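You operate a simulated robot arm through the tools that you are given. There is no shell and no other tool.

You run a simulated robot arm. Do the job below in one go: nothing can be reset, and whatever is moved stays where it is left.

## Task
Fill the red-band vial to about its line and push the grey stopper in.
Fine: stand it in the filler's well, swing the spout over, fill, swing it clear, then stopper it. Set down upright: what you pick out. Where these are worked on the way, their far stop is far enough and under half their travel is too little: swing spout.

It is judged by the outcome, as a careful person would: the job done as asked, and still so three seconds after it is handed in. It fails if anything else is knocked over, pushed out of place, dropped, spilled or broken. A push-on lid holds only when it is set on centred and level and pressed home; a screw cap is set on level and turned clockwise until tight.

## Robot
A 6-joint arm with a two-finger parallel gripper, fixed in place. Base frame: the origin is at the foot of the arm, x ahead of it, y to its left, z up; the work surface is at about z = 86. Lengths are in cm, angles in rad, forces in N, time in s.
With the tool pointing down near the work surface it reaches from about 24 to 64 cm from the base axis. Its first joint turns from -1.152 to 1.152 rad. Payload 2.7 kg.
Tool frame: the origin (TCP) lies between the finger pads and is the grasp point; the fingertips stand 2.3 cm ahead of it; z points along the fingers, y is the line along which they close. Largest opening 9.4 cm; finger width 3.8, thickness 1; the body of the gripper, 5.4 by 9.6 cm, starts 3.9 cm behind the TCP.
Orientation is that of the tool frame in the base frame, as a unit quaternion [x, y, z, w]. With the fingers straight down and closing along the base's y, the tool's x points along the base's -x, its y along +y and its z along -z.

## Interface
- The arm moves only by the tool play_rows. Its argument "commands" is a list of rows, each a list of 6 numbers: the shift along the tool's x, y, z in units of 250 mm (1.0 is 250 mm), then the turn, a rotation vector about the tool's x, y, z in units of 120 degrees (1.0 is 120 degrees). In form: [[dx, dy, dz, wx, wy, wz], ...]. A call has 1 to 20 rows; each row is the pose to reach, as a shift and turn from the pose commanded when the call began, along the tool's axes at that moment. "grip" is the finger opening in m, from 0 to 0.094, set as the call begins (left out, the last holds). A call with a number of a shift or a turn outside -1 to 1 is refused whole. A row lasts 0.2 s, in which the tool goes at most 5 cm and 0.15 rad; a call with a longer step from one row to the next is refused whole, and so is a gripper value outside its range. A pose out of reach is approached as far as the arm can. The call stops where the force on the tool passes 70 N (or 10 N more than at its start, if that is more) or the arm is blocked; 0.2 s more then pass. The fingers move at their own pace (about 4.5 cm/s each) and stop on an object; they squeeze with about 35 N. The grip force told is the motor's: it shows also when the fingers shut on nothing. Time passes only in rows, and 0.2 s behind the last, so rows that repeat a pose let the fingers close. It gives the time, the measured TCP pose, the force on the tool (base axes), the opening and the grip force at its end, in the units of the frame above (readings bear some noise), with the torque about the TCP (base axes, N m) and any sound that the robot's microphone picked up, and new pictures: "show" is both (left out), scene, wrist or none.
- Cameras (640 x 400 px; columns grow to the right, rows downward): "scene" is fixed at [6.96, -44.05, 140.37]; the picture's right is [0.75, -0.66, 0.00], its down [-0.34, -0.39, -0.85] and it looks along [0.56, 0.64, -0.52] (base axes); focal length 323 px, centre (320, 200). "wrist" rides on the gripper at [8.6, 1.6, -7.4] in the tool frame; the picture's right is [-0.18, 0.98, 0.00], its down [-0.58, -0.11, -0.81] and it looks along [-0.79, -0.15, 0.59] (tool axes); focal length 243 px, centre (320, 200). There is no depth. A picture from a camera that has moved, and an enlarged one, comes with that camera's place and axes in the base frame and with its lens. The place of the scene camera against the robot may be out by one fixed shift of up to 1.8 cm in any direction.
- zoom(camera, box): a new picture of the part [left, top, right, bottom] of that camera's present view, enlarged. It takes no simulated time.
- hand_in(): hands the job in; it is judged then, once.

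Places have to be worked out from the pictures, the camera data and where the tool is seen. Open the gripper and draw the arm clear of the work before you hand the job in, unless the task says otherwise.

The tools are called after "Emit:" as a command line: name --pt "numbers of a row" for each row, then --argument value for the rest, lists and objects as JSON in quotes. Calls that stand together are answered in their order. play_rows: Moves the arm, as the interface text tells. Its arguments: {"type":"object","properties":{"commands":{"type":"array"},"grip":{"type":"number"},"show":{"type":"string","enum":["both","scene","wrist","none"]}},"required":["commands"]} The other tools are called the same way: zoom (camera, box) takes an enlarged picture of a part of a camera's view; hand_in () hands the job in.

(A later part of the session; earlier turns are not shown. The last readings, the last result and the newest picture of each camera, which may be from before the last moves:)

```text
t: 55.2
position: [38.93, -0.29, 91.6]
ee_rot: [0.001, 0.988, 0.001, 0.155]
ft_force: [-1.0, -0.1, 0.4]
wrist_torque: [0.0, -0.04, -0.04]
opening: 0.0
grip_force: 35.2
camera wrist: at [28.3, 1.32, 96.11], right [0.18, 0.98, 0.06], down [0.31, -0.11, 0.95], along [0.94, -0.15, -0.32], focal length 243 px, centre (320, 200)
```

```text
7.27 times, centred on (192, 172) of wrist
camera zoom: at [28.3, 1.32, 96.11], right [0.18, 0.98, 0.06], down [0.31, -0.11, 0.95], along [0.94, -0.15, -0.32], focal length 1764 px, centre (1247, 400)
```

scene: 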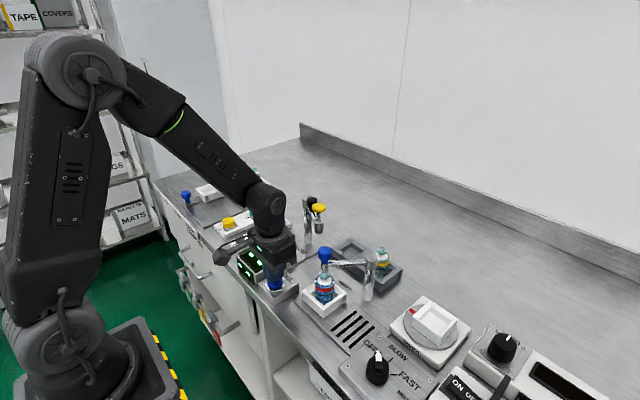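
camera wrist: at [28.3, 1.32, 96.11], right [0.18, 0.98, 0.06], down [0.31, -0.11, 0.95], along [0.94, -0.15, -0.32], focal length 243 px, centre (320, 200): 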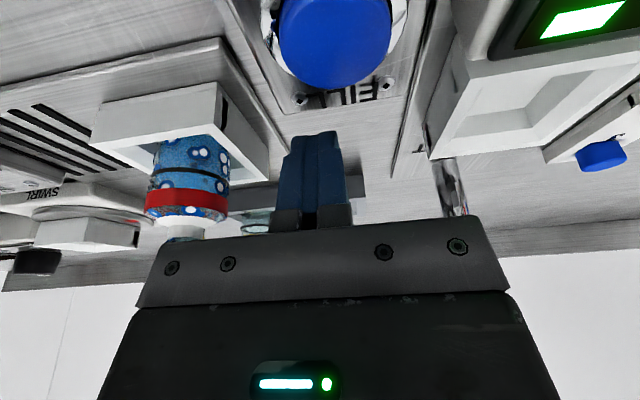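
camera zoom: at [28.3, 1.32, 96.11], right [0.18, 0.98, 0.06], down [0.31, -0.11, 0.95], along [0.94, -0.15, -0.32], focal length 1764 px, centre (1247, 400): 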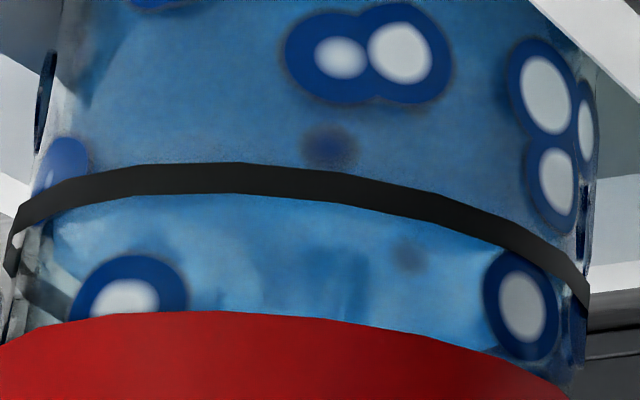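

The surface edge now coincides with the black line — filled to its line. Next I raise, un-tilt, open the fingers partly, and go above the blue knob (≈(39.9, -8.0)).

Emit:
play_rows --pt "-0.05 0 -0.15 0 0 0" --pt "-0.1 0 -0.31 0 0 0" --pt "-0.147 0 -0.457 0 0.05 0" --pt "-0.2 -0.1 -0.57 0 0.1 0" --pt "-0.262 -0.2 -0.689 0 0.1475 0" --pt "-0.262 -0.308 -0.689 0 0.1475 0" --pt "-0.262 -0.308 -0.689 0 0.1475 0" --grip 0.045

Emit:
zoom --camera "wrist" --box '[220, 0, 420, 180]'

```text
t: 56.8
position: [39.96, -8.23, 110.39]
ee_rot: [0.0, 1.0, 0.0, 0.0]
ft_force: [0.4, 0.2, -0.4]
wrist_torque: [-0.02, -0.02, -0.03]
opening: 4.48
grip_force: 0.0
camera wrist: at [31.29, -6.54, 117.85], right [0.18, 0.98, 0.0], down [0.58, -0.11, 0.81], along [0.79, -0.15, -0.59], focal length 243 px, centre (320, 200)
```

scene: 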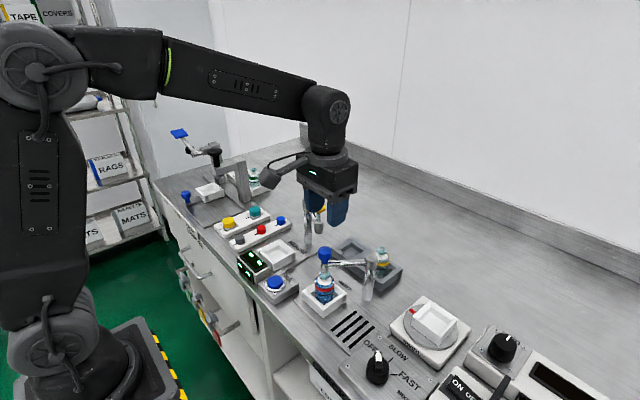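
wrist: 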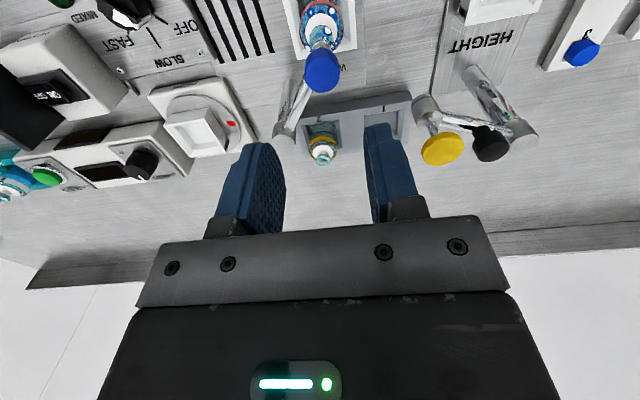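

```text
2.22 times, centred on (320, 90) of wrist
camera zoom: at [31.29, -6.54, 117.85], right [0.18, 0.98, 0.0], down [0.58, -0.11, 0.81], along [0.79, -0.15, -0.59], focal length 539 px, centre (320, 444)
```

zoom: 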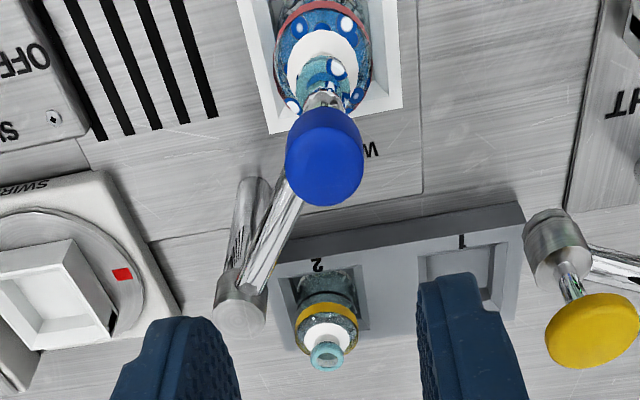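

The knob is at about (40.03, -8.05), centred. I descend to straddle it.

Emit:
play_rows --pt "-0.002 0.007 0.1 0 0 0" --pt "-0.002 0.007 0.2 0 0 0" --pt "-0.002 0.007 0.3 0 0 0" --pt "-0.002 0.007 0.37 0 0 0" --pt "-0.002 0.007 0.402 0 0 0" --pt "-0.002 0.007 0.402 0 0 0"

Emit:
zoom --camera "wrist" --box '[200, 60, 440, 260]'

```text
t: 58.2
position: [39.81, -8.08, 100.14]
ee_rot: [0.001, 1.0, 0.002, 0.0]
ft_force: [-0.1, -0.1, 0.1]
wrist_torque: [0.01, 0.01, 0.03]
opening: 4.5
grip_force: 0.0
camera wrist: at [31.15, -6.43, 107.58], right [0.19, 0.98, 0.0], down [0.58, -0.11, 0.81], along [0.79, -0.15, -0.59], focal length 243 px, centre (320, 200)
```

scene: 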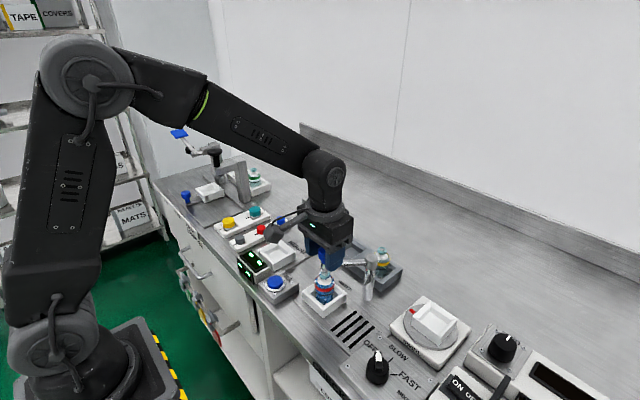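
wrist: 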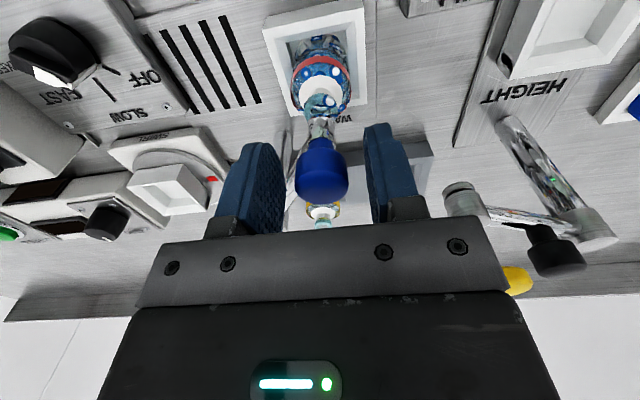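

```text
2.00 times, centred on (320, 160) of wrist
camera zoom: at [31.15, -6.43, 107.58], right [0.19, 0.98, 0.0], down [0.58, -0.11, 0.81], along [0.79, -0.15, -0.59], focal length 485 px, centre (320, 280)
```

zoom: 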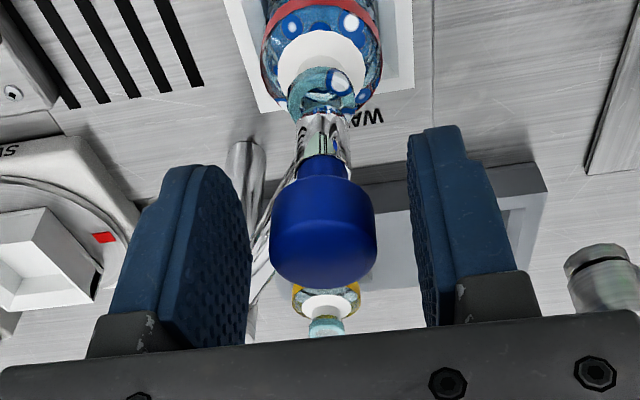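

Now I push the knob back (-y) along its arc to swing the spout clear.

Emit:
play_rows --pt "0 -0.022 0 0 0 0" --pt "0 -0.042 0 0 0 0" --pt "0.01 -0.058 0 0 0 0" --pt "0.022 -0.074 0 0 0 0" --pt "0.0396 -0.106 0 0 0 0" --pt "0.0532 -0.138 0 0 0 0" --pt "0.0632 -0.17 0 0 0 0" --pt "0.07 -0.202 0 0 0 0" --pt "0.0732 -0.234 0 0 0 0" --pt "0.074 -0.266 0 0 0 0" --pt "0.0716 -0.298 0 0 0 0" --pt "0.066 -0.33 0 0 0 0" --pt "0.0572 -0.362 0 0 0 0" --pt "0.0452 -0.394 0 0 0 0" --pt "0.0292 -0.426 0 0 0 0"

Emit:
zoom --camera "wrist" --box '[200, 60, 440, 260]'

Emit:
zoom --camera "scene" --box '[290, 230, 400, 320]'

```text
t: 61.4
position: [39.02, -18.31, 100.15]
ee_rot: [0.0, 1.0, 0.002, 0.0]
ft_force: [0.2, 1.1, 0.0]
wrist_torque: [0.01, 0.01, -0.01]
opening: 4.52
grip_force: 0.2
camera wrist: at [30.4, -16.81, 107.51], right [0.18, 0.98, 0.0], down [0.58, -0.11, 0.81], along [0.79, -0.15, -0.59], focal length 243 px, centre (320, 200)
```

scene: 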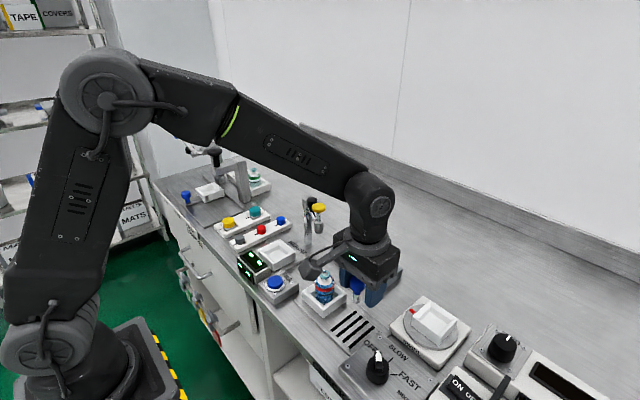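
wrist: 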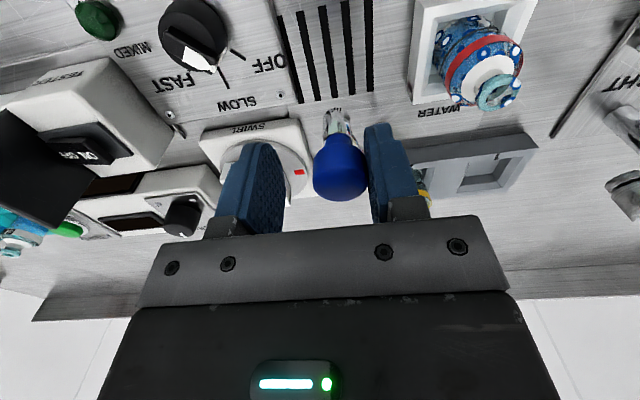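

```text
2.00 times, centred on (320, 160) of wrist
camera zoom: at [30.4, -16.81, 107.51], right [0.18, 0.98, 0.0], down [0.58, -0.11, 0.81], along [0.79, -0.15, -0.59], focal length 485 px, centre (320, 280)
```

zoom: 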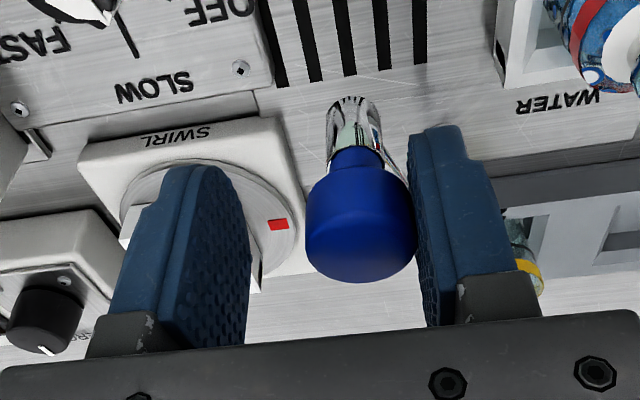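

```text
4.44 times, centred on (345, 275) of scene
camera zoom: at [6.96, -44.05, 140.37], right [0.75, -0.66, 0.0], down [-0.34, -0.39, -0.85], along [0.56, 0.64, -0.52], focal length 1437 px, centre (209, -133)
```

zoom: 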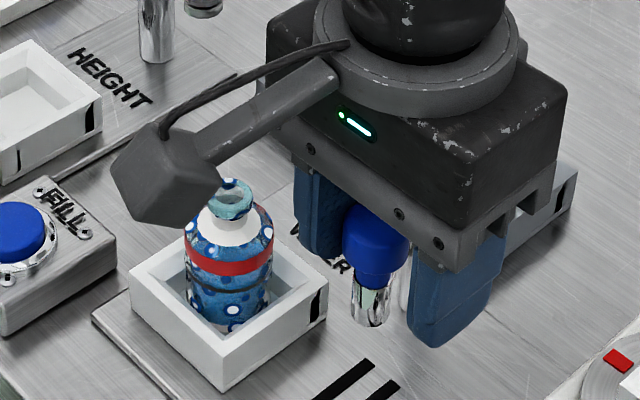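

The spout is nearly back. I push the last bit to its parked stop in small steps.

Emit:
play_rows --pt "-0.01 -0.016 0 0 0 0" --pt "-0.02 -0.032 0 0 0 0" --show "none"

Emit:
play_rows --pt "-0.005 -0.008 0 0 0 0" --show "none"

Emit:
play_rows --pt "-0.005 -0.006 0 0 0 0" --show "none"

```text
t: 62.0
position: [39.58, -19.33, 100.13]
ee_rot: [0.001, 1.0, -0.001, 0.0]
ft_force: [-0.5, 0.7, -0.3]
wrist_torque: [-0.01, 0.01, 0.0]
opening: 4.51
grip_force: 0.1
```

```text
t: 62.4
position: [39.66, -19.53, 100.11]
ee_rot: [0.001, 1.0, 0.001, 0.0]
ft_force: [0.2, 0.4, -0.4]
wrist_torque: [0.01, -0.01, 0.03]
opening: 4.53
grip_force: 0.0
```

```text
t: 62.8
position: [39.85, -19.7, 100.17]
ee_rot: [0.001, 1.0, 0.001, 0.0]
ft_force: [-0.8, 2.7, -0.5]
wrist_torque: [-0.01, 0.02, -0.03]
opening: 4.59
grip_force: 0.9
```

Parked stop reached. I back off and lift clear of the knob.

Emit:
play_rows --pt "0 0.015 0 0 0 0" --pt "0 0.036 0 0 0 0" --pt "0 0.036 -0.08 0 0 0" --pt "0 0.036 -0.2 0 0 0" --pt "0 0.036 -0.34 0 0 0" --pt "0 0.036 -0.46 0 0 0" --pt "0 0.036 -0.46 0 0 0"

Emit:
zoom --camera "scene" --box '[290, 230, 400, 320]'

```text
t: 64.4
position: [39.74, -18.77, 111.63]
ee_rot: [0.001, 1.0, 0.0, 0.0]
ft_force: [-0.4, 0.0, -0.1]
wrist_torque: [0.0, -0.01, 0.03]
opening: 4.49
grip_force: 0.0
camera wrist: at [31.16, -17.11, 119.0], right [0.19, 0.98, 0.0], down [0.58, -0.11, 0.81], along [0.79, -0.15, -0.59], focal length 243 px, centre (320, 200)
```

scene: 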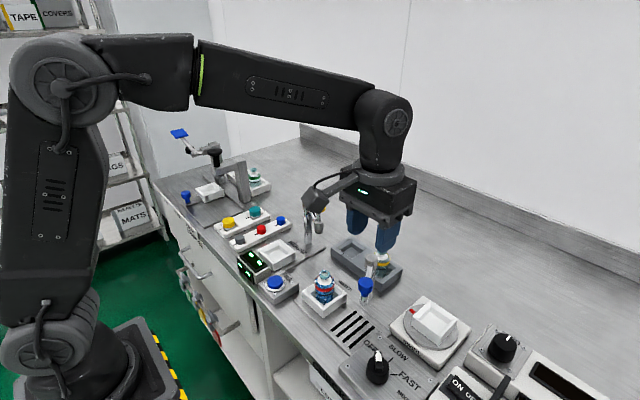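
wrist: 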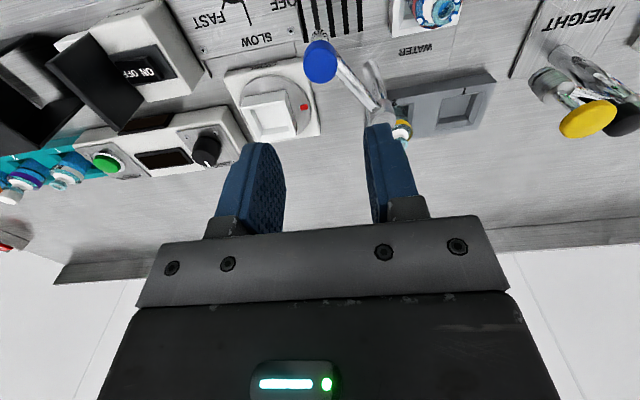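

```text
4.44 times, centred on (345, 275) of scene
camera zoom: at [6.96, -44.05, 140.37], right [0.75, -0.66, 0.0], down [-0.34, -0.39, -0.85], along [0.56, 0.64, -0.52], focal length 1437 px, centre (209, -133)
```

zoom: 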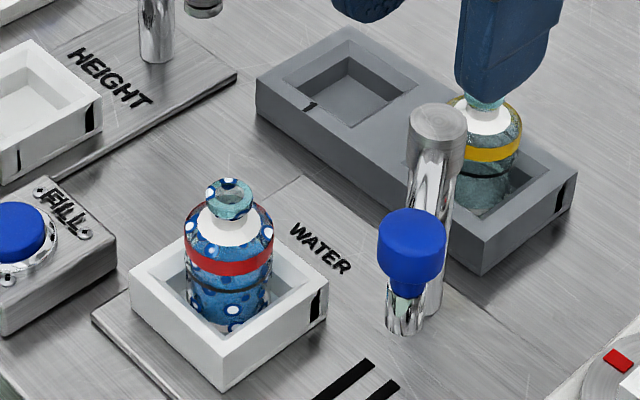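

The spout is back in its parked position and the vial stands undisturbed. On the way I hover over the vial to measure its mouth position accurately.

Emit:
play_rows --pt "0 0.15 0.05 0 0 0" --pt "0 0.3 0.1 0 0 0" --pt "0 0.43 0.15 0 0 0" --pt "0 0.43 0.15 0 0 0" --show "wrist"

Emit:
zoom --camera "wrist" --box '[260, 0, 380, 100]'

```text
t: 65.4
position: [40.02, -7.78, 108.0]
ee_rot: [0.001, 1.0, 0.0, 0.0]
ft_force: [0.4, 0.2, 0.4]
wrist_torque: [0.0, 0.02, -0.02]
opening: 4.46
grip_force: 0.1
camera wrist: at [31.37, -6.16, 115.41], right [0.19, 0.98, 0.0], down [0.58, -0.11, 0.81], along [0.79, -0.15, -0.59], focal length 243 px, centre (320, 200)
```

wrist: 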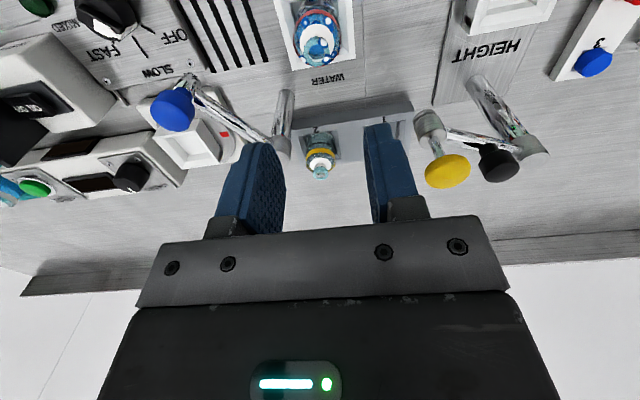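

```text
4.00 times, centred on (320, 50) of wrist
camera zoom: at [31.37, -6.16, 115.41], right [0.19, 0.98, 0.0], down [0.58, -0.11, 0.81], along [0.79, -0.15, -0.59], focal length 970 px, centre (320, 800)
```

zoom: 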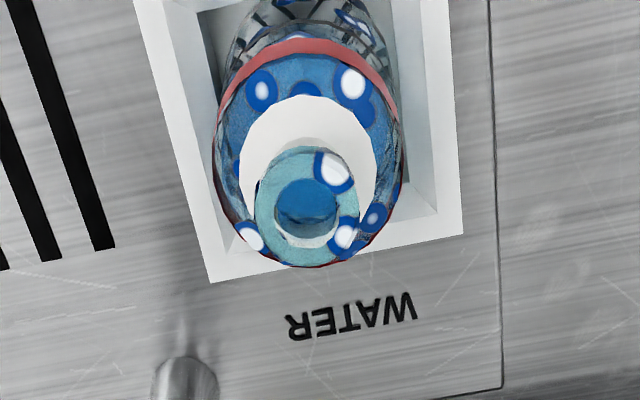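

Mouth is at tool offset (-0.09, -0.29) from here, i.e. about (40.1, -8.1). I keep this pose as a reference and now travel toward the stopper rack in +y.

Emit:
play_rows --pt "0.03 0.16 0 0 0 0" --pt "0.06 0.33 0 0 0 0" --pt "0.09 0.5 0 0 0 0" --pt "0.12 0.67 0 0 0 0" --pt "0.15 0.84 0 0 0 0" --pt "0.16 0.96 0 0 0 0" --pt "0.16 1.0 0 0 0 0" --pt "0.16 1.0 0 0 0 0" --grip 0.05

Emit:
zoom --camera "wrist" --box '[240, 0, 440, 125]'

```text
t: 67.2
position: [35.69, 17.04, 108.01]
ee_rot: [0.001, 1.0, 0.001, 0.0]
ft_force: [0.1, 0.1, 0.9]
wrist_torque: [0.01, -0.01, 0.01]
opening: 5.01
grip_force: 0.0
camera wrist: at [27.08, 18.69, 115.46], right [0.19, 0.98, 0.0], down [0.58, -0.11, 0.81], along [0.79, -0.15, -0.59], focal length 243 px, centre (320, 200)
```

scene: 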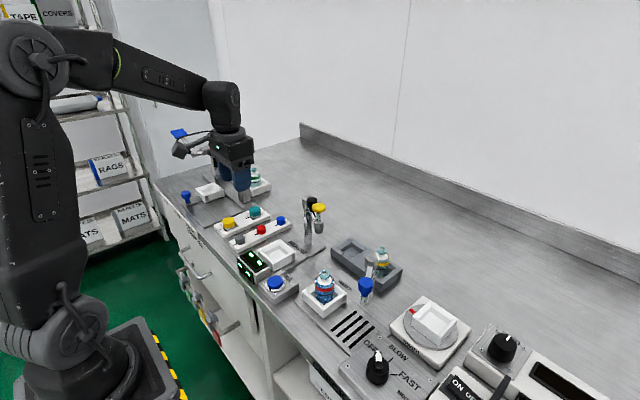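
wrist: 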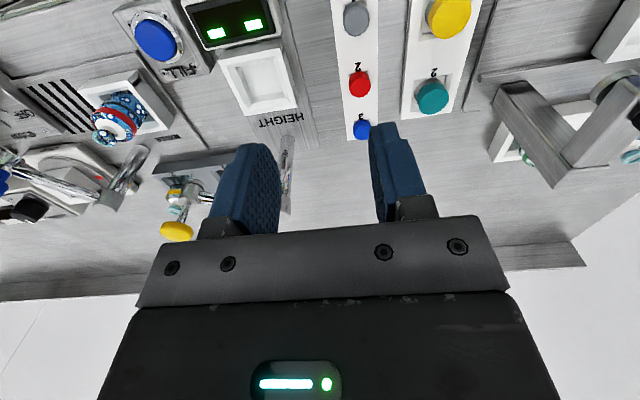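

```text
3.20 times, centred on (340, 62) of wrist
camera zoom: at [27.08, 18.69, 115.46], right [0.19, 0.98, 0.0], down [0.58, -0.11, 0.81], along [0.79, -0.15, -0.59], focal length 776 px, centre (256, 640)
```

zoom: 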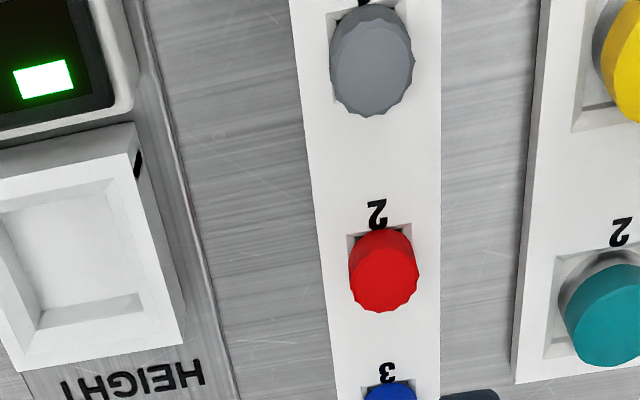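

Grey stopper (slot 1) is about (35.65, 20.35), cap ~2.3 cm wide. I move above it and down to z≈100 for a closer look.

Emit:
play_rows --pt "0 0.07 0.05 0 0 0" --pt "0 0.1324 0.12 0 0 0" --pt "0 0.1324 0.22 0 0 0" --pt "0 0.1324 0.32 0 0 0" --pt "0 0.1324 0.32 0 0 0"

Emit:
zoom --camera "wrist" --box '[240, 0, 400, 130]'

Emit:
zoom --camera "scene" --box '[200, 190, 300, 260]'

```text
t: 68.4
position: [35.71, 20.28, 100.01]
ee_rot: [0.001, 1.0, 0.0, 0.0]
ft_force: [-0.9, -0.6, -0.2]
wrist_torque: [-0.02, -0.01, -0.02]
opening: 4.98
grip_force: 0.0
camera wrist: at [27.11, 21.9, 107.43], right [0.19, 0.98, 0.0], down [0.58, -0.11, 0.81], along [0.79, -0.15, -0.59], focal length 243 px, centre (320, 200)
```

scene: 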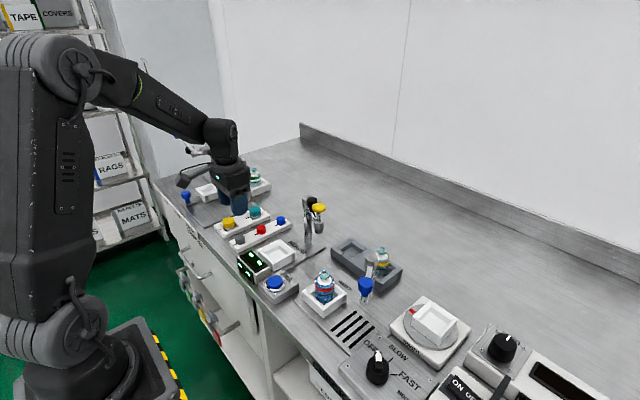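
wrist: 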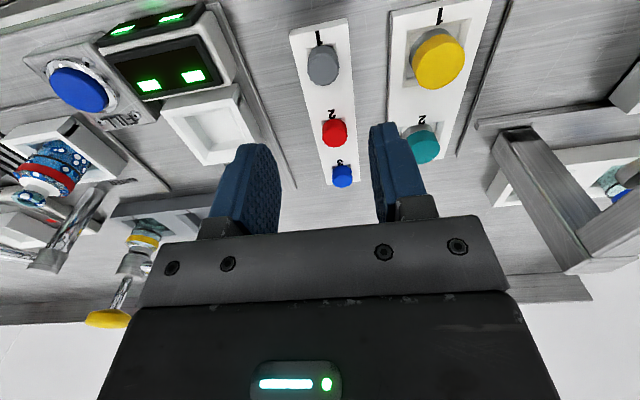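

```text
3.08 times, centred on (320, 65) of wrist
camera zoom: at [27.11, 21.9, 107.43], right [0.19, 0.98, 0.0], down [0.58, -0.11, 0.81], along [0.79, -0.15, -0.59], focal length 746 px, centre (320, 615)
```

zoom: 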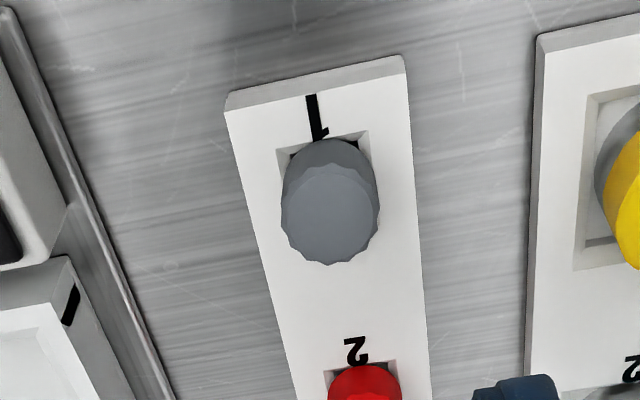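

```text
5.71 times, centred on (250, 225) of scene
camera zoom: at [6.96, -44.05, 140.37], right [0.75, -0.66, 0.0], down [-0.34, -0.39, -0.85], along [0.56, 0.64, -0.52], focal length 1848 px, centre (720, 57)
```

zoom: 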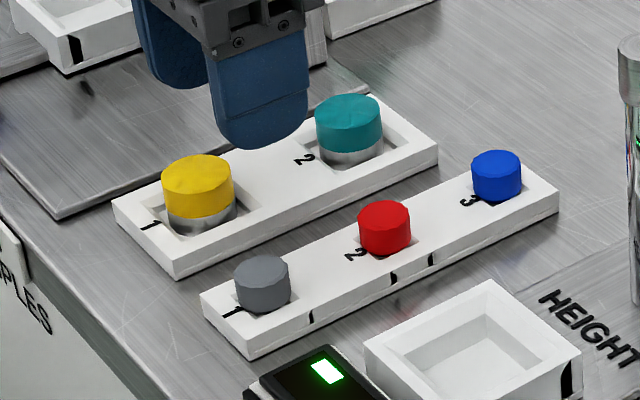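

Stopper refined to about (36.1, 20.45), cap top z≈88.4, rack top ≈87.1. I shift over it and descend to z≈93 to verify.

Emit:
play_rows --pt "-0.015 0.006 0.0 0 0 0" --pt "-0.015 0.006 0.1 0 0 0" --pt "-0.015 0.006 0.2 0 0 0" --pt "-0.015 0.006 0.28 0 0 0" --pt "-0.015 0.006 0.28 0 0 0"

Emit:
zoom --camera "wrist" --box '[220, 40, 420, 200]'

Emit:
zoom --camera "scene" --box '[200, 190, 300, 260]'

```text
t: 69.6
position: [36.19, 20.45, 93.05]
ee_rot: [0.001, 1.0, 0.0, 0.0]
ft_force: [-0.6, 0.9, -0.5]
wrist_torque: [0.03, 0.01, 0.01]
opening: 5.01
grip_force: 0.0
camera wrist: at [27.6, 22.08, 100.4], right [0.19, 0.98, 0.0], down [0.58, -0.11, 0.81], along [0.79, -0.15, -0.59], focal length 243 px, centre (320, 200)
```

scene: 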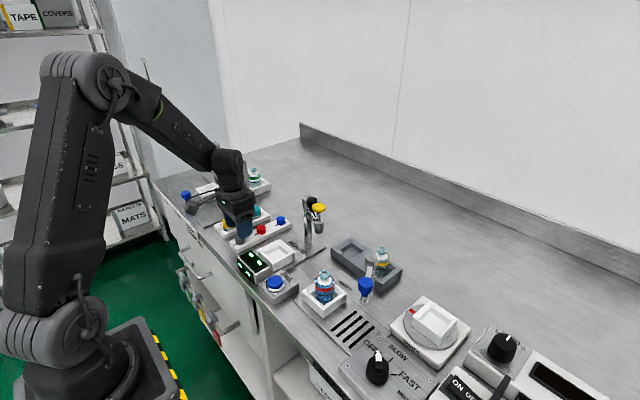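
wrist: 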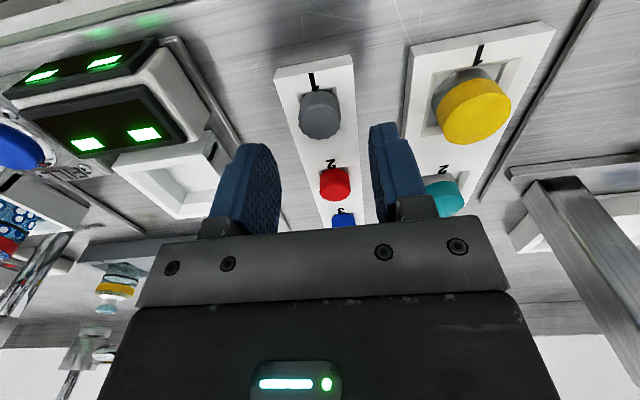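

```text
2.50 times, centred on (320, 120) of wrist
camera zoom: at [27.6, 22.08, 100.4], right [0.19, 0.98, 0.0], down [0.58, -0.11, 0.81], along [0.79, -0.15, -0.59], focal length 606 px, centre (320, 400)
```

zoom: 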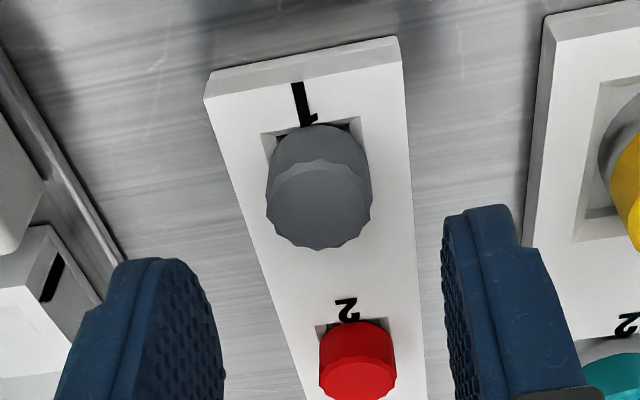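

```text
5.71 times, centred on (250, 225) of scene
camera zoom: at [6.96, -44.05, 140.37], right [0.75, -0.66, 0.0], down [-0.34, -0.39, -0.85], along [0.56, 0.64, -0.52], focal length 1848 px, centre (720, 57)
```

zoom: 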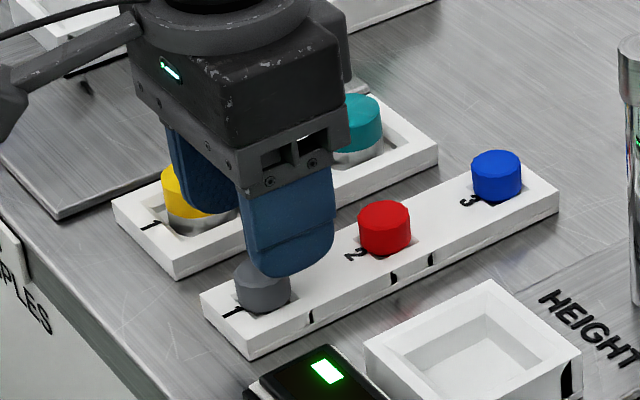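

The cap is centred under the tool axis. I lower until fingertips are just above the rack surface (TCP z≈89.8).

Emit:
play_rows --pt "0 0 0.04 0 0 0" --pt "0 0 0.08 0 0 0" --pt "0 0 0.11 0 0 0" --pt "0 0 0.13 0 0 0" --pt "0 0 0.13 0 0 0"

Emit:
zoom --camera "wrist" --box '[220, 60, 420, 220]'

Emit:
zoom --camera "scene" --box '[210, 210, 280, 260]'

```text
t: 70.8
position: [36.38, 20.6, 89.77]
ee_rot: [0.001, 1.0, 0.001, -0.001]
ft_force: [0.0, -0.1, 0.0]
wrist_torque: [0.02, 0.0, -0.01]
opening: 4.99
grip_force: 0.0
camera wrist: at [27.67, 22.08, 97.18], right [0.19, 0.98, 0.0], down [0.58, -0.11, 0.81], along [0.79, -0.15, -0.59], focal length 243 px, centre (320, 200)
```

scene: 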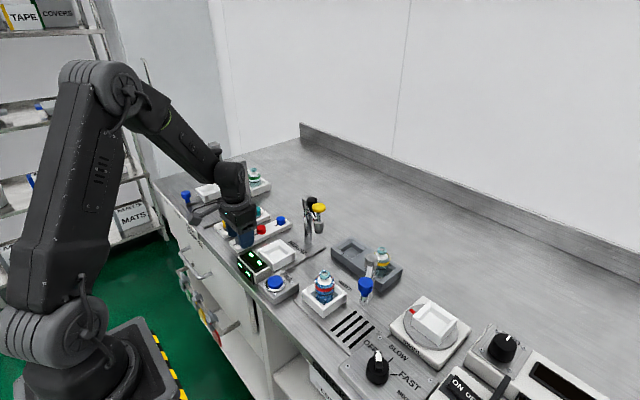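
wrist: 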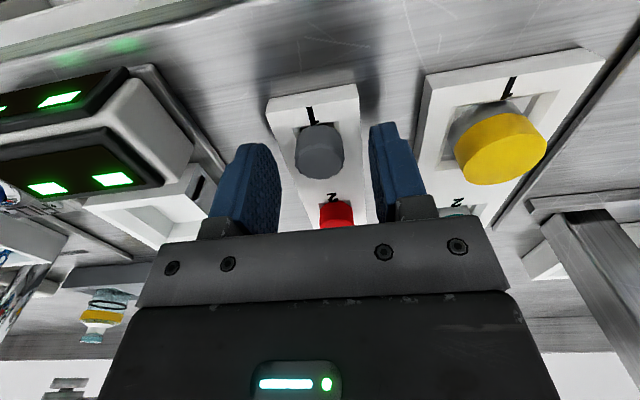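

```text
2.50 times, centred on (320, 140) of wrist
camera zoom: at [27.67, 22.08, 97.18], right [0.19, 0.98, 0.0], down [0.58, -0.11, 0.81], along [0.79, -0.15, -0.59], focal length 606 px, centre (320, 350)
```

zoom: 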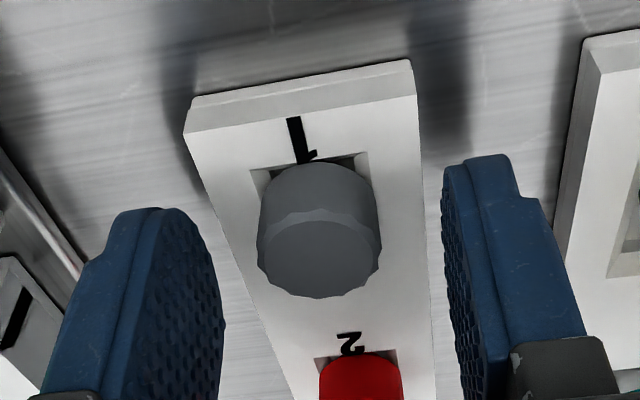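

```text
8.00 times, centred on (245, 235) of scene
camera zoom: at [6.96, -44.05, 140.37], right [0.75, -0.66, 0.0], down [-0.34, -0.39, -0.85], along [0.56, 0.64, -0.52], focal length 2587 px, centre (920, -80)
```

zoom: 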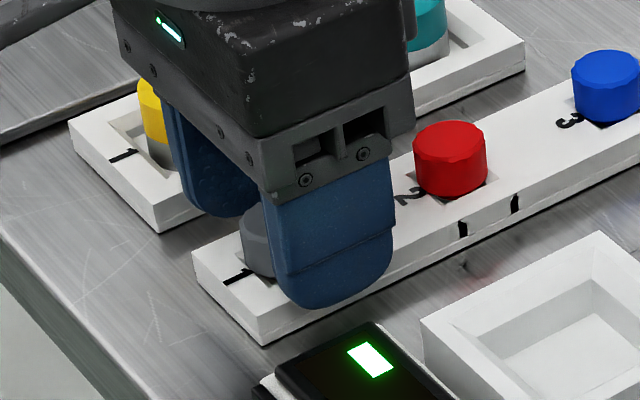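

Cap top is at z≈88.5 with fingertips ~1 cm below it on both sides. I close on the stopper.

Emit:
play_rows --pt "0 0 0 0 0 0" --pt "0 0 0 0 0 0" --pt "0 0 0 0 0 0" --pt "0 0 0 0 0 0" --pt "0 0 0 0 0 0" --grip 0.01

Emit:
zoom --camera "wrist" --box '[220, 60, 420, 220]'

```text
t: 72.0
position: [36.33, 20.4, 89.84]
ee_rot: [0.002, 1.0, 0.001, 0.0]
ft_force: [-0.5, -1.1, 0.9]
wrist_torque: [-0.04, 0.04, 0.02]
opening: 1.83
grip_force: 34.9
camera wrist: at [27.67, 22.08, 97.2], right [0.19, 0.98, 0.0], down [0.58, -0.11, 0.81], along [0.79, -0.15, -0.59], focal length 243 px, centre (320, 200)
```

scene: 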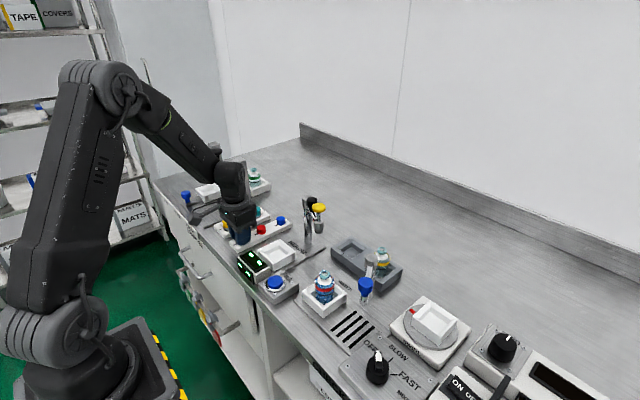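
wrist: 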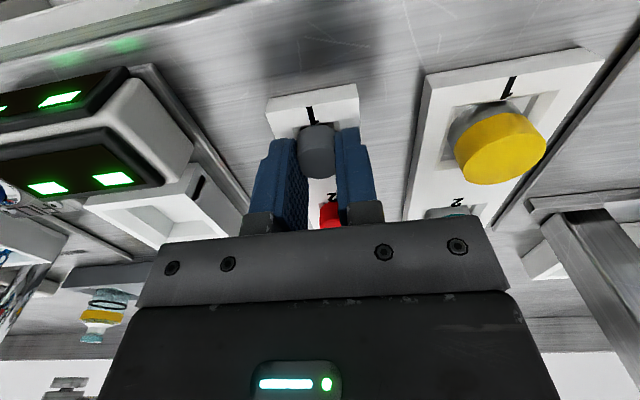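

```text
2.50 times, centred on (320, 140) of wrist
camera zoom: at [27.67, 22.08, 97.2], right [0.19, 0.98, 0.0], down [0.58, -0.11, 0.81], along [0.79, -0.15, -0.59], focal length 606 px, centre (320, 350)
```

zoom: 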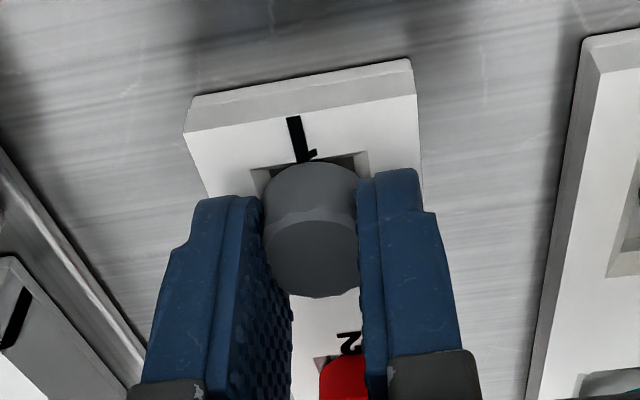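

Gripped the cap (opening 1.83, 35 N). I lift straight up slowly and inspect how it sits in the fingers.

Emit:
play_rows --pt "0 0 -0.03 0 0 0" --pt "0 0 -0.08 0 0 0" --pt "0 0 -0.2 0 0 0" --pt "0 0 -0.35 0 0 0" --pt "0 0 -0.5 0 0 0" --pt "0 0 -0.64 0 0 0" --pt "0 0 -0.73 0 0 0" --pt "0 0 -0.73 0 0 0"

Emit:
zoom --camera "wrist" --box '[220, 60, 420, 220]'

Emit:
zoom --camera "scene" --box '[190, 130, 290, 260]'

```text
t: 73.8
position: [36.14, 20.67, 108.11]
ee_rot: [0.001, 1.0, 0.001, -0.001]
ft_force: [0.0, -0.1, -0.3]
wrist_torque: [0.02, 0.01, 0.0]
opening: 1.82
grip_force: 34.7
camera wrist: at [27.51, 22.32, 115.57], right [0.19, 0.98, 0.0], down [0.58, -0.11, 0.81], along [0.79, -0.15, -0.59], focal length 243 px, centre (320, 200)
```

scene: 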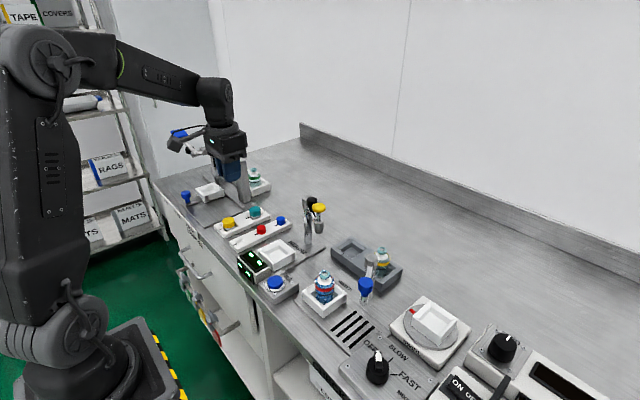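
wrist: 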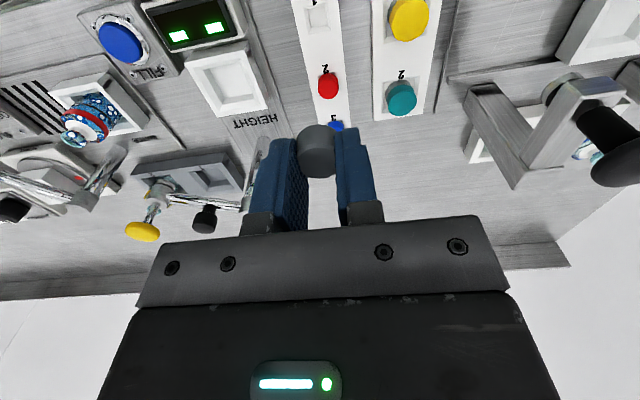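

```text
2.50 times, centred on (320, 140) of wrist
camera zoom: at [27.51, 22.32, 115.57], right [0.19, 0.98, 0.0], down [0.58, -0.11, 0.81], along [0.79, -0.15, -0.59], focal length 606 px, centre (320, 350)
```

zoom: 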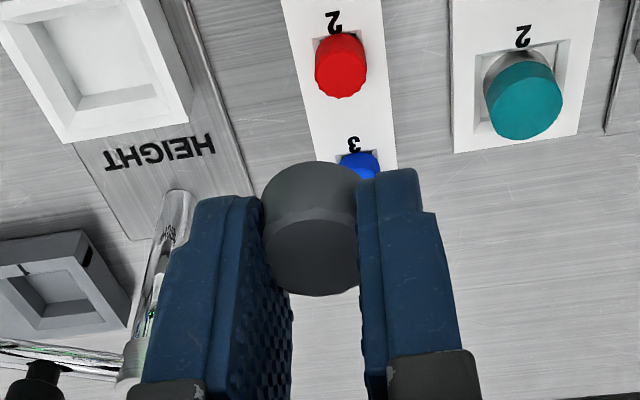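

```text
3.08 times, centred on (240, 195) of scene
camera zoom: at [6.96, -44.05, 140.37], right [0.75, -0.66, 0.0], down [-0.34, -0.39, -0.85], along [0.56, 0.64, -0.52], focal length 995 px, centre (566, 215)
```

zoom: 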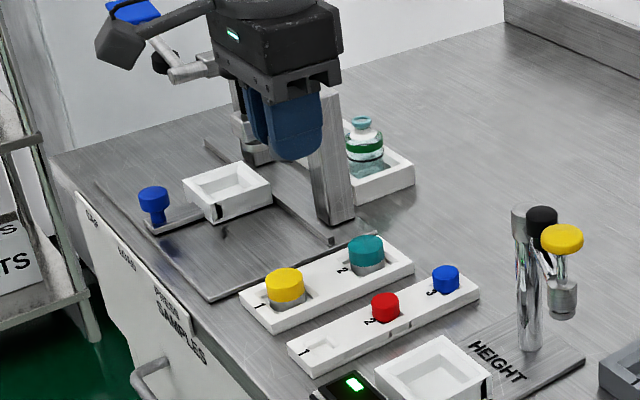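

The stopper came out cleanly and sits upright (offset about -0.16 cm along tool y). I carry it back toward the reference pose over the vial.

Emit:
play_rows --pt "-0.02 -0.1 0 0 0 0" --pt "-0.04 -0.25 0 0 0 0" --pt "-0.06 -0.42 0 0 0 0" --pt "-0.08 -0.59 0 0 0 0" --pt "-0.1 -0.76 0 0 0 0" --pt "-0.12 -0.88 0 0 0 0" --pt "-0.12 -0.9 0 0 0 0" --show "none"

Emit:
play_rows --pt "-0.01 -0.1 0 0 0 0" --pt "-0.0298 -0.2 0 0 0 0" --pt "-0.0298 -0.2436 0 0 0 0" --pt "-0.0298 -0.2436 0 0 0 0"

Emit:
zoom --camera "wrist" --box '[240, 0, 400, 180]'

Emit:
zoom --camera "scene" --box '[270, 180, 380, 310]'

```text
t: 75.4
position: [39.47, -2.01, 108.0]
ee_rot: [0.0, 1.0, 0.0, 0.0]
ft_force: [0.6, -0.5, -0.5]
wrist_torque: [-0.06, -0.03, 0.02]
opening: 1.82
grip_force: 35.2
```

```text
t: 76.4
position: [40.01, -8.18, 108.02]
ee_rot: [0.002, 1.0, 0.001, 0.001]
ft_force: [-0.9, 0.0, -0.1]
wrist_torque: [-0.01, 0.01, -0.01]
opening: 1.81
grip_force: 34.8
camera wrist: at [31.34, -6.55, 115.38], right [0.18, 0.98, 0.0], down [0.58, -0.11, 0.81], along [0.79, -0.15, -0.59], focal length 243 px, centre (320, 200)
```

scene: 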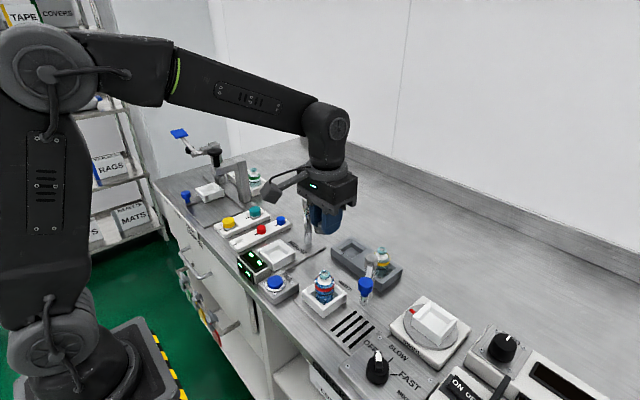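
wrist: 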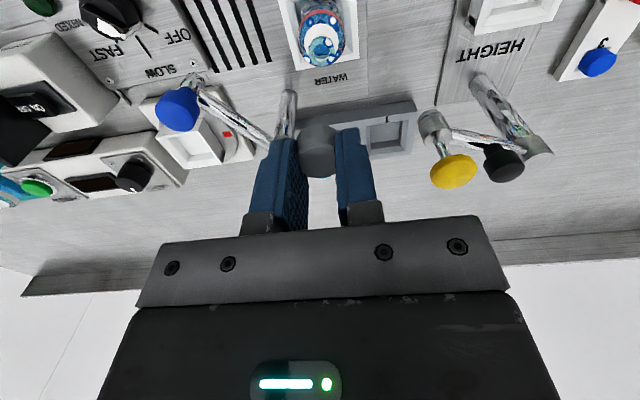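

```text
2.22 times, centred on (320, 90) of wrist
camera zoom: at [31.34, -6.55, 115.38], right [0.18, 0.98, 0.0], down [0.58, -0.11, 0.81], along [0.79, -0.15, -0.59], focal length 539 px, centre (320, 444)
```

zoom: 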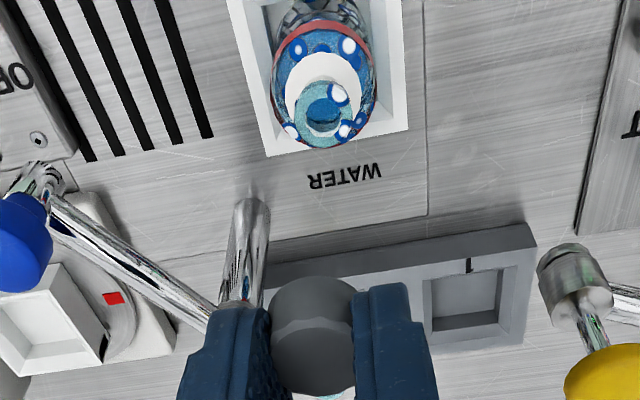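

```text
3.08 times, centred on (325, 245) of scene
camera zoom: at [6.96, -44.05, 140.37], right [0.75, -0.66, 0.0], down [-0.34, -0.39, -0.85], along [0.56, 0.64, -0.52], focal length 995 px, centre (305, 62)
```

zoom: 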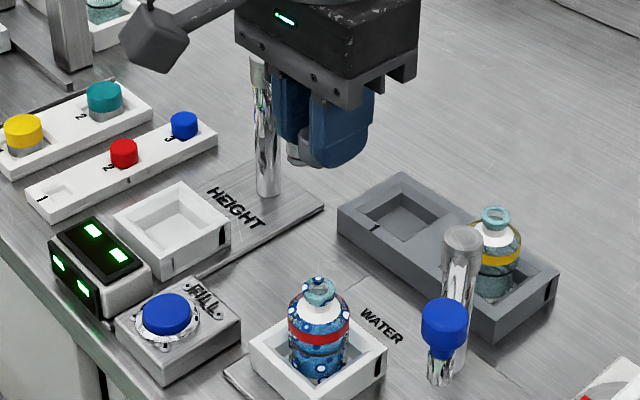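

Mouth now measures at tool (-0.12, +0.13) and the stopper at (0.03, -0.16); I correct by (-0.15, +0.29) and descend to about 1–1.5 cm above the lip.

Emit:
play_rows --pt "-0.006 0.0116 0.0 0 0 0" --pt "-0.006 0.0116 0.1 0 0 0" --pt "-0.006 0.0116 0.2 0 0 0" --pt "-0.006 0.0116 0.3 0 0 0" --pt "-0.006 0.0116 0.36 0 0 0" --pt "-0.006 0.0116 0.36 0 0 0" --pt "-0.006 0.0116 0.36 0 0 0"

Emit:
zoom --camera "wrist" --box '[240, 40, 400, 220]'

Emit:
zoom --camera "scene" --box '[290, 230, 360, 310]'

```text
t: 78.0
position: [40.17, -7.66, 99.07]
ee_rot: [0.001, 1.0, 0.002, -0.001]
ft_force: [-0.9, -0.1, 0.2]
wrist_torque: [0.0, -0.01, -0.04]
opening: 1.82
grip_force: 35.3
camera wrist: at [31.5, -6.08, 106.39], right [0.19, 0.98, 0.0], down [0.58, -0.11, 0.81], along [0.79, -0.15, -0.59], focal length 243 px, centre (320, 200)
```

scene: 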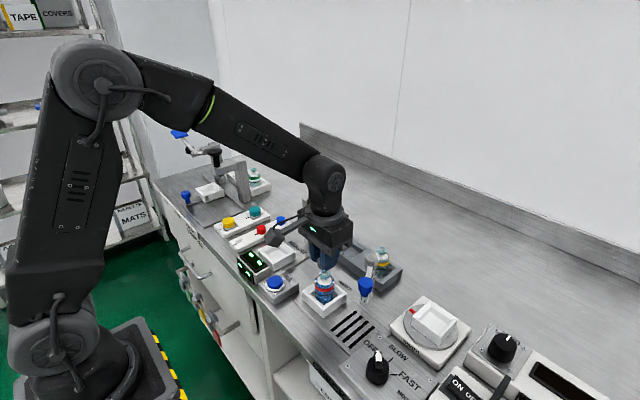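
wrist: 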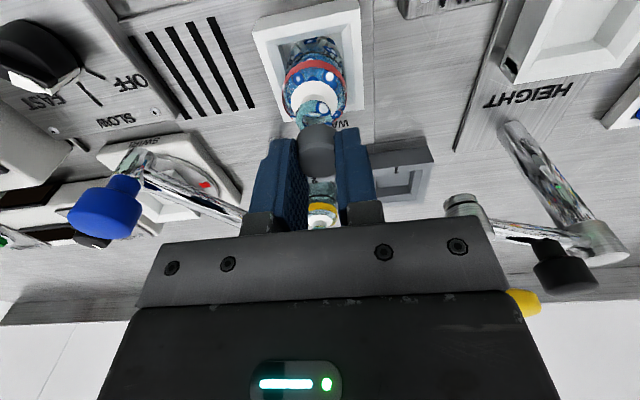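

```text
2.22 times, centred on (320, 130) of wrist
camera zoom: at [31.5, -6.08, 106.39], right [0.19, 0.98, 0.0], down [0.58, -0.11, 0.81], along [0.79, -0.15, -0.59], focal length 539 px, centre (320, 356)
```

zoom: 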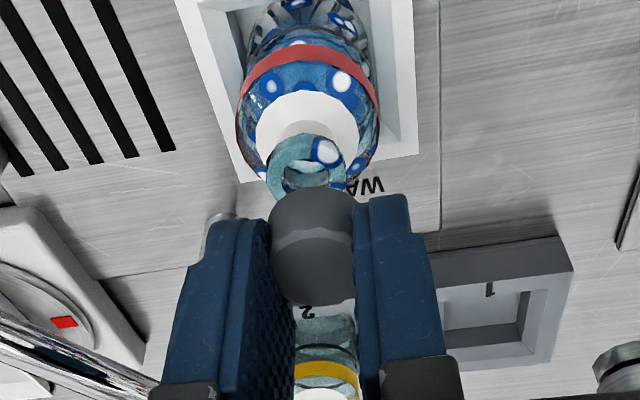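

```text
5.00 times, centred on (325, 270) of scene
camera zoom: at [6.96, -44.05, 140.37], right [0.75, -0.66, 0.0], down [-0.34, -0.39, -0.85], along [0.56, 0.64, -0.52], focal length 1617 px, centre (295, -150)
```

zoom: 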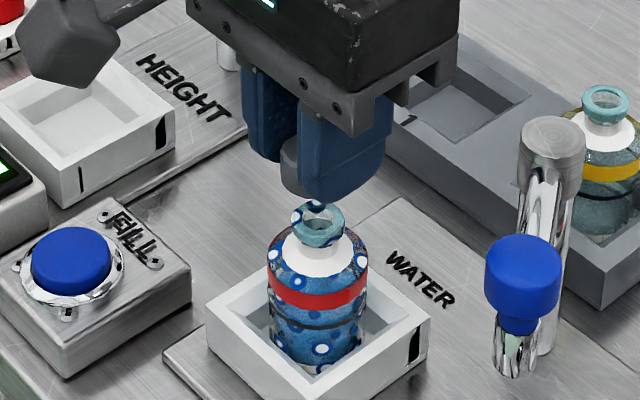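

The mouth now appears ~0.2 cm to the -y side of the stopper — the previous view was probably taken before the arm settled. I hold still for a moment and re-measure.

Emit:
play_rows --pt "0 0 0 0 0 0" --pt "0 0 0 0 0 0" --pt "0 0 0 0 0 0" --show "wrist"

Emit:
zoom --camera "wrist" --box '[270, 70, 370, 190]'

Emit:
zoom --camera "scene" --box '[305, 250, 345, 290]'

```text
t: 78.8
position: [40.21, -7.82, 99.05]
ee_rot: [0.001, 1.0, 0.002, 0.0]
ft_force: [1.5, 0.5, 0.1]
wrist_torque: [-0.01, 0.0, 0.04]
opening: 1.83
grip_force: 34.9
camera wrist: at [31.5, -6.08, 106.41], right [0.19, 0.98, 0.0], down [0.58, -0.11, 0.81], along [0.79, -0.15, -0.59], focal length 243 px, centre (320, 200)
```

wrist: 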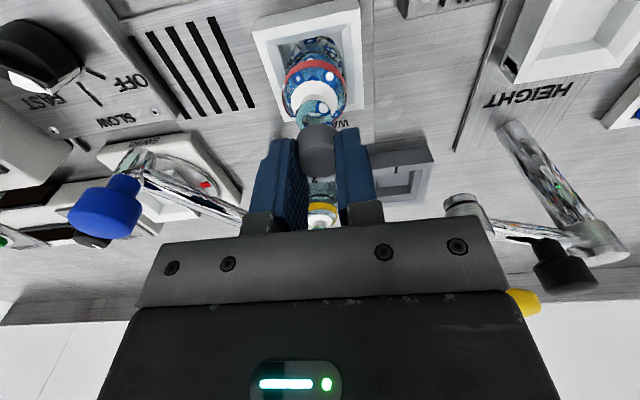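

```text
3.33 times, centred on (320, 130) of wrist
camera zoom: at [31.5, -6.08, 106.41], right [0.19, 0.98, 0.0], down [0.58, -0.11, 0.81], along [0.79, -0.15, -0.59], focal length 809 px, centre (320, 433)
```

zoom: 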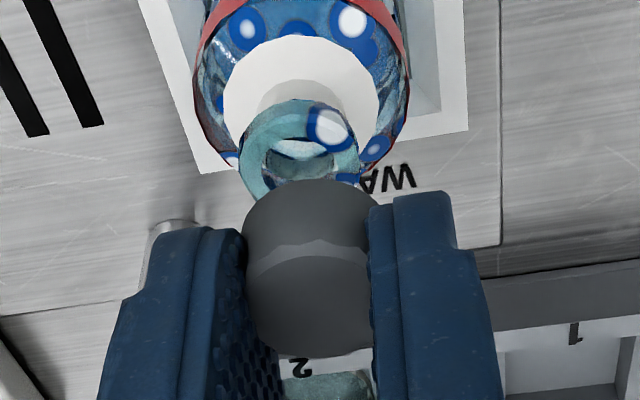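

```text
10.00 times, centred on (325, 270) of scene
camera zoom: at [6.96, -44.05, 140.37], right [0.75, -0.66, 0.0], down [-0.34, -0.39, -0.85], along [0.56, 0.64, -0.52], focal length 3234 px, centre (270, -500)
```

zoom: 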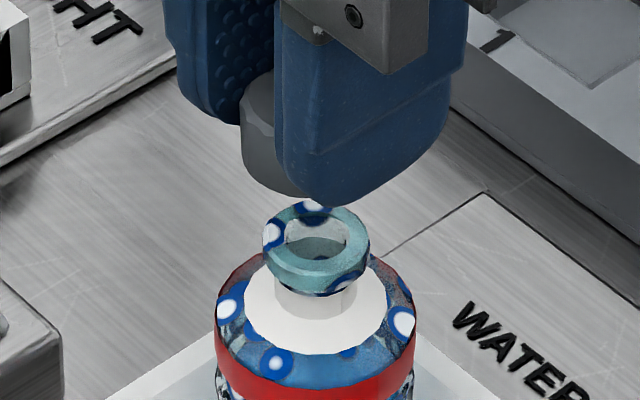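

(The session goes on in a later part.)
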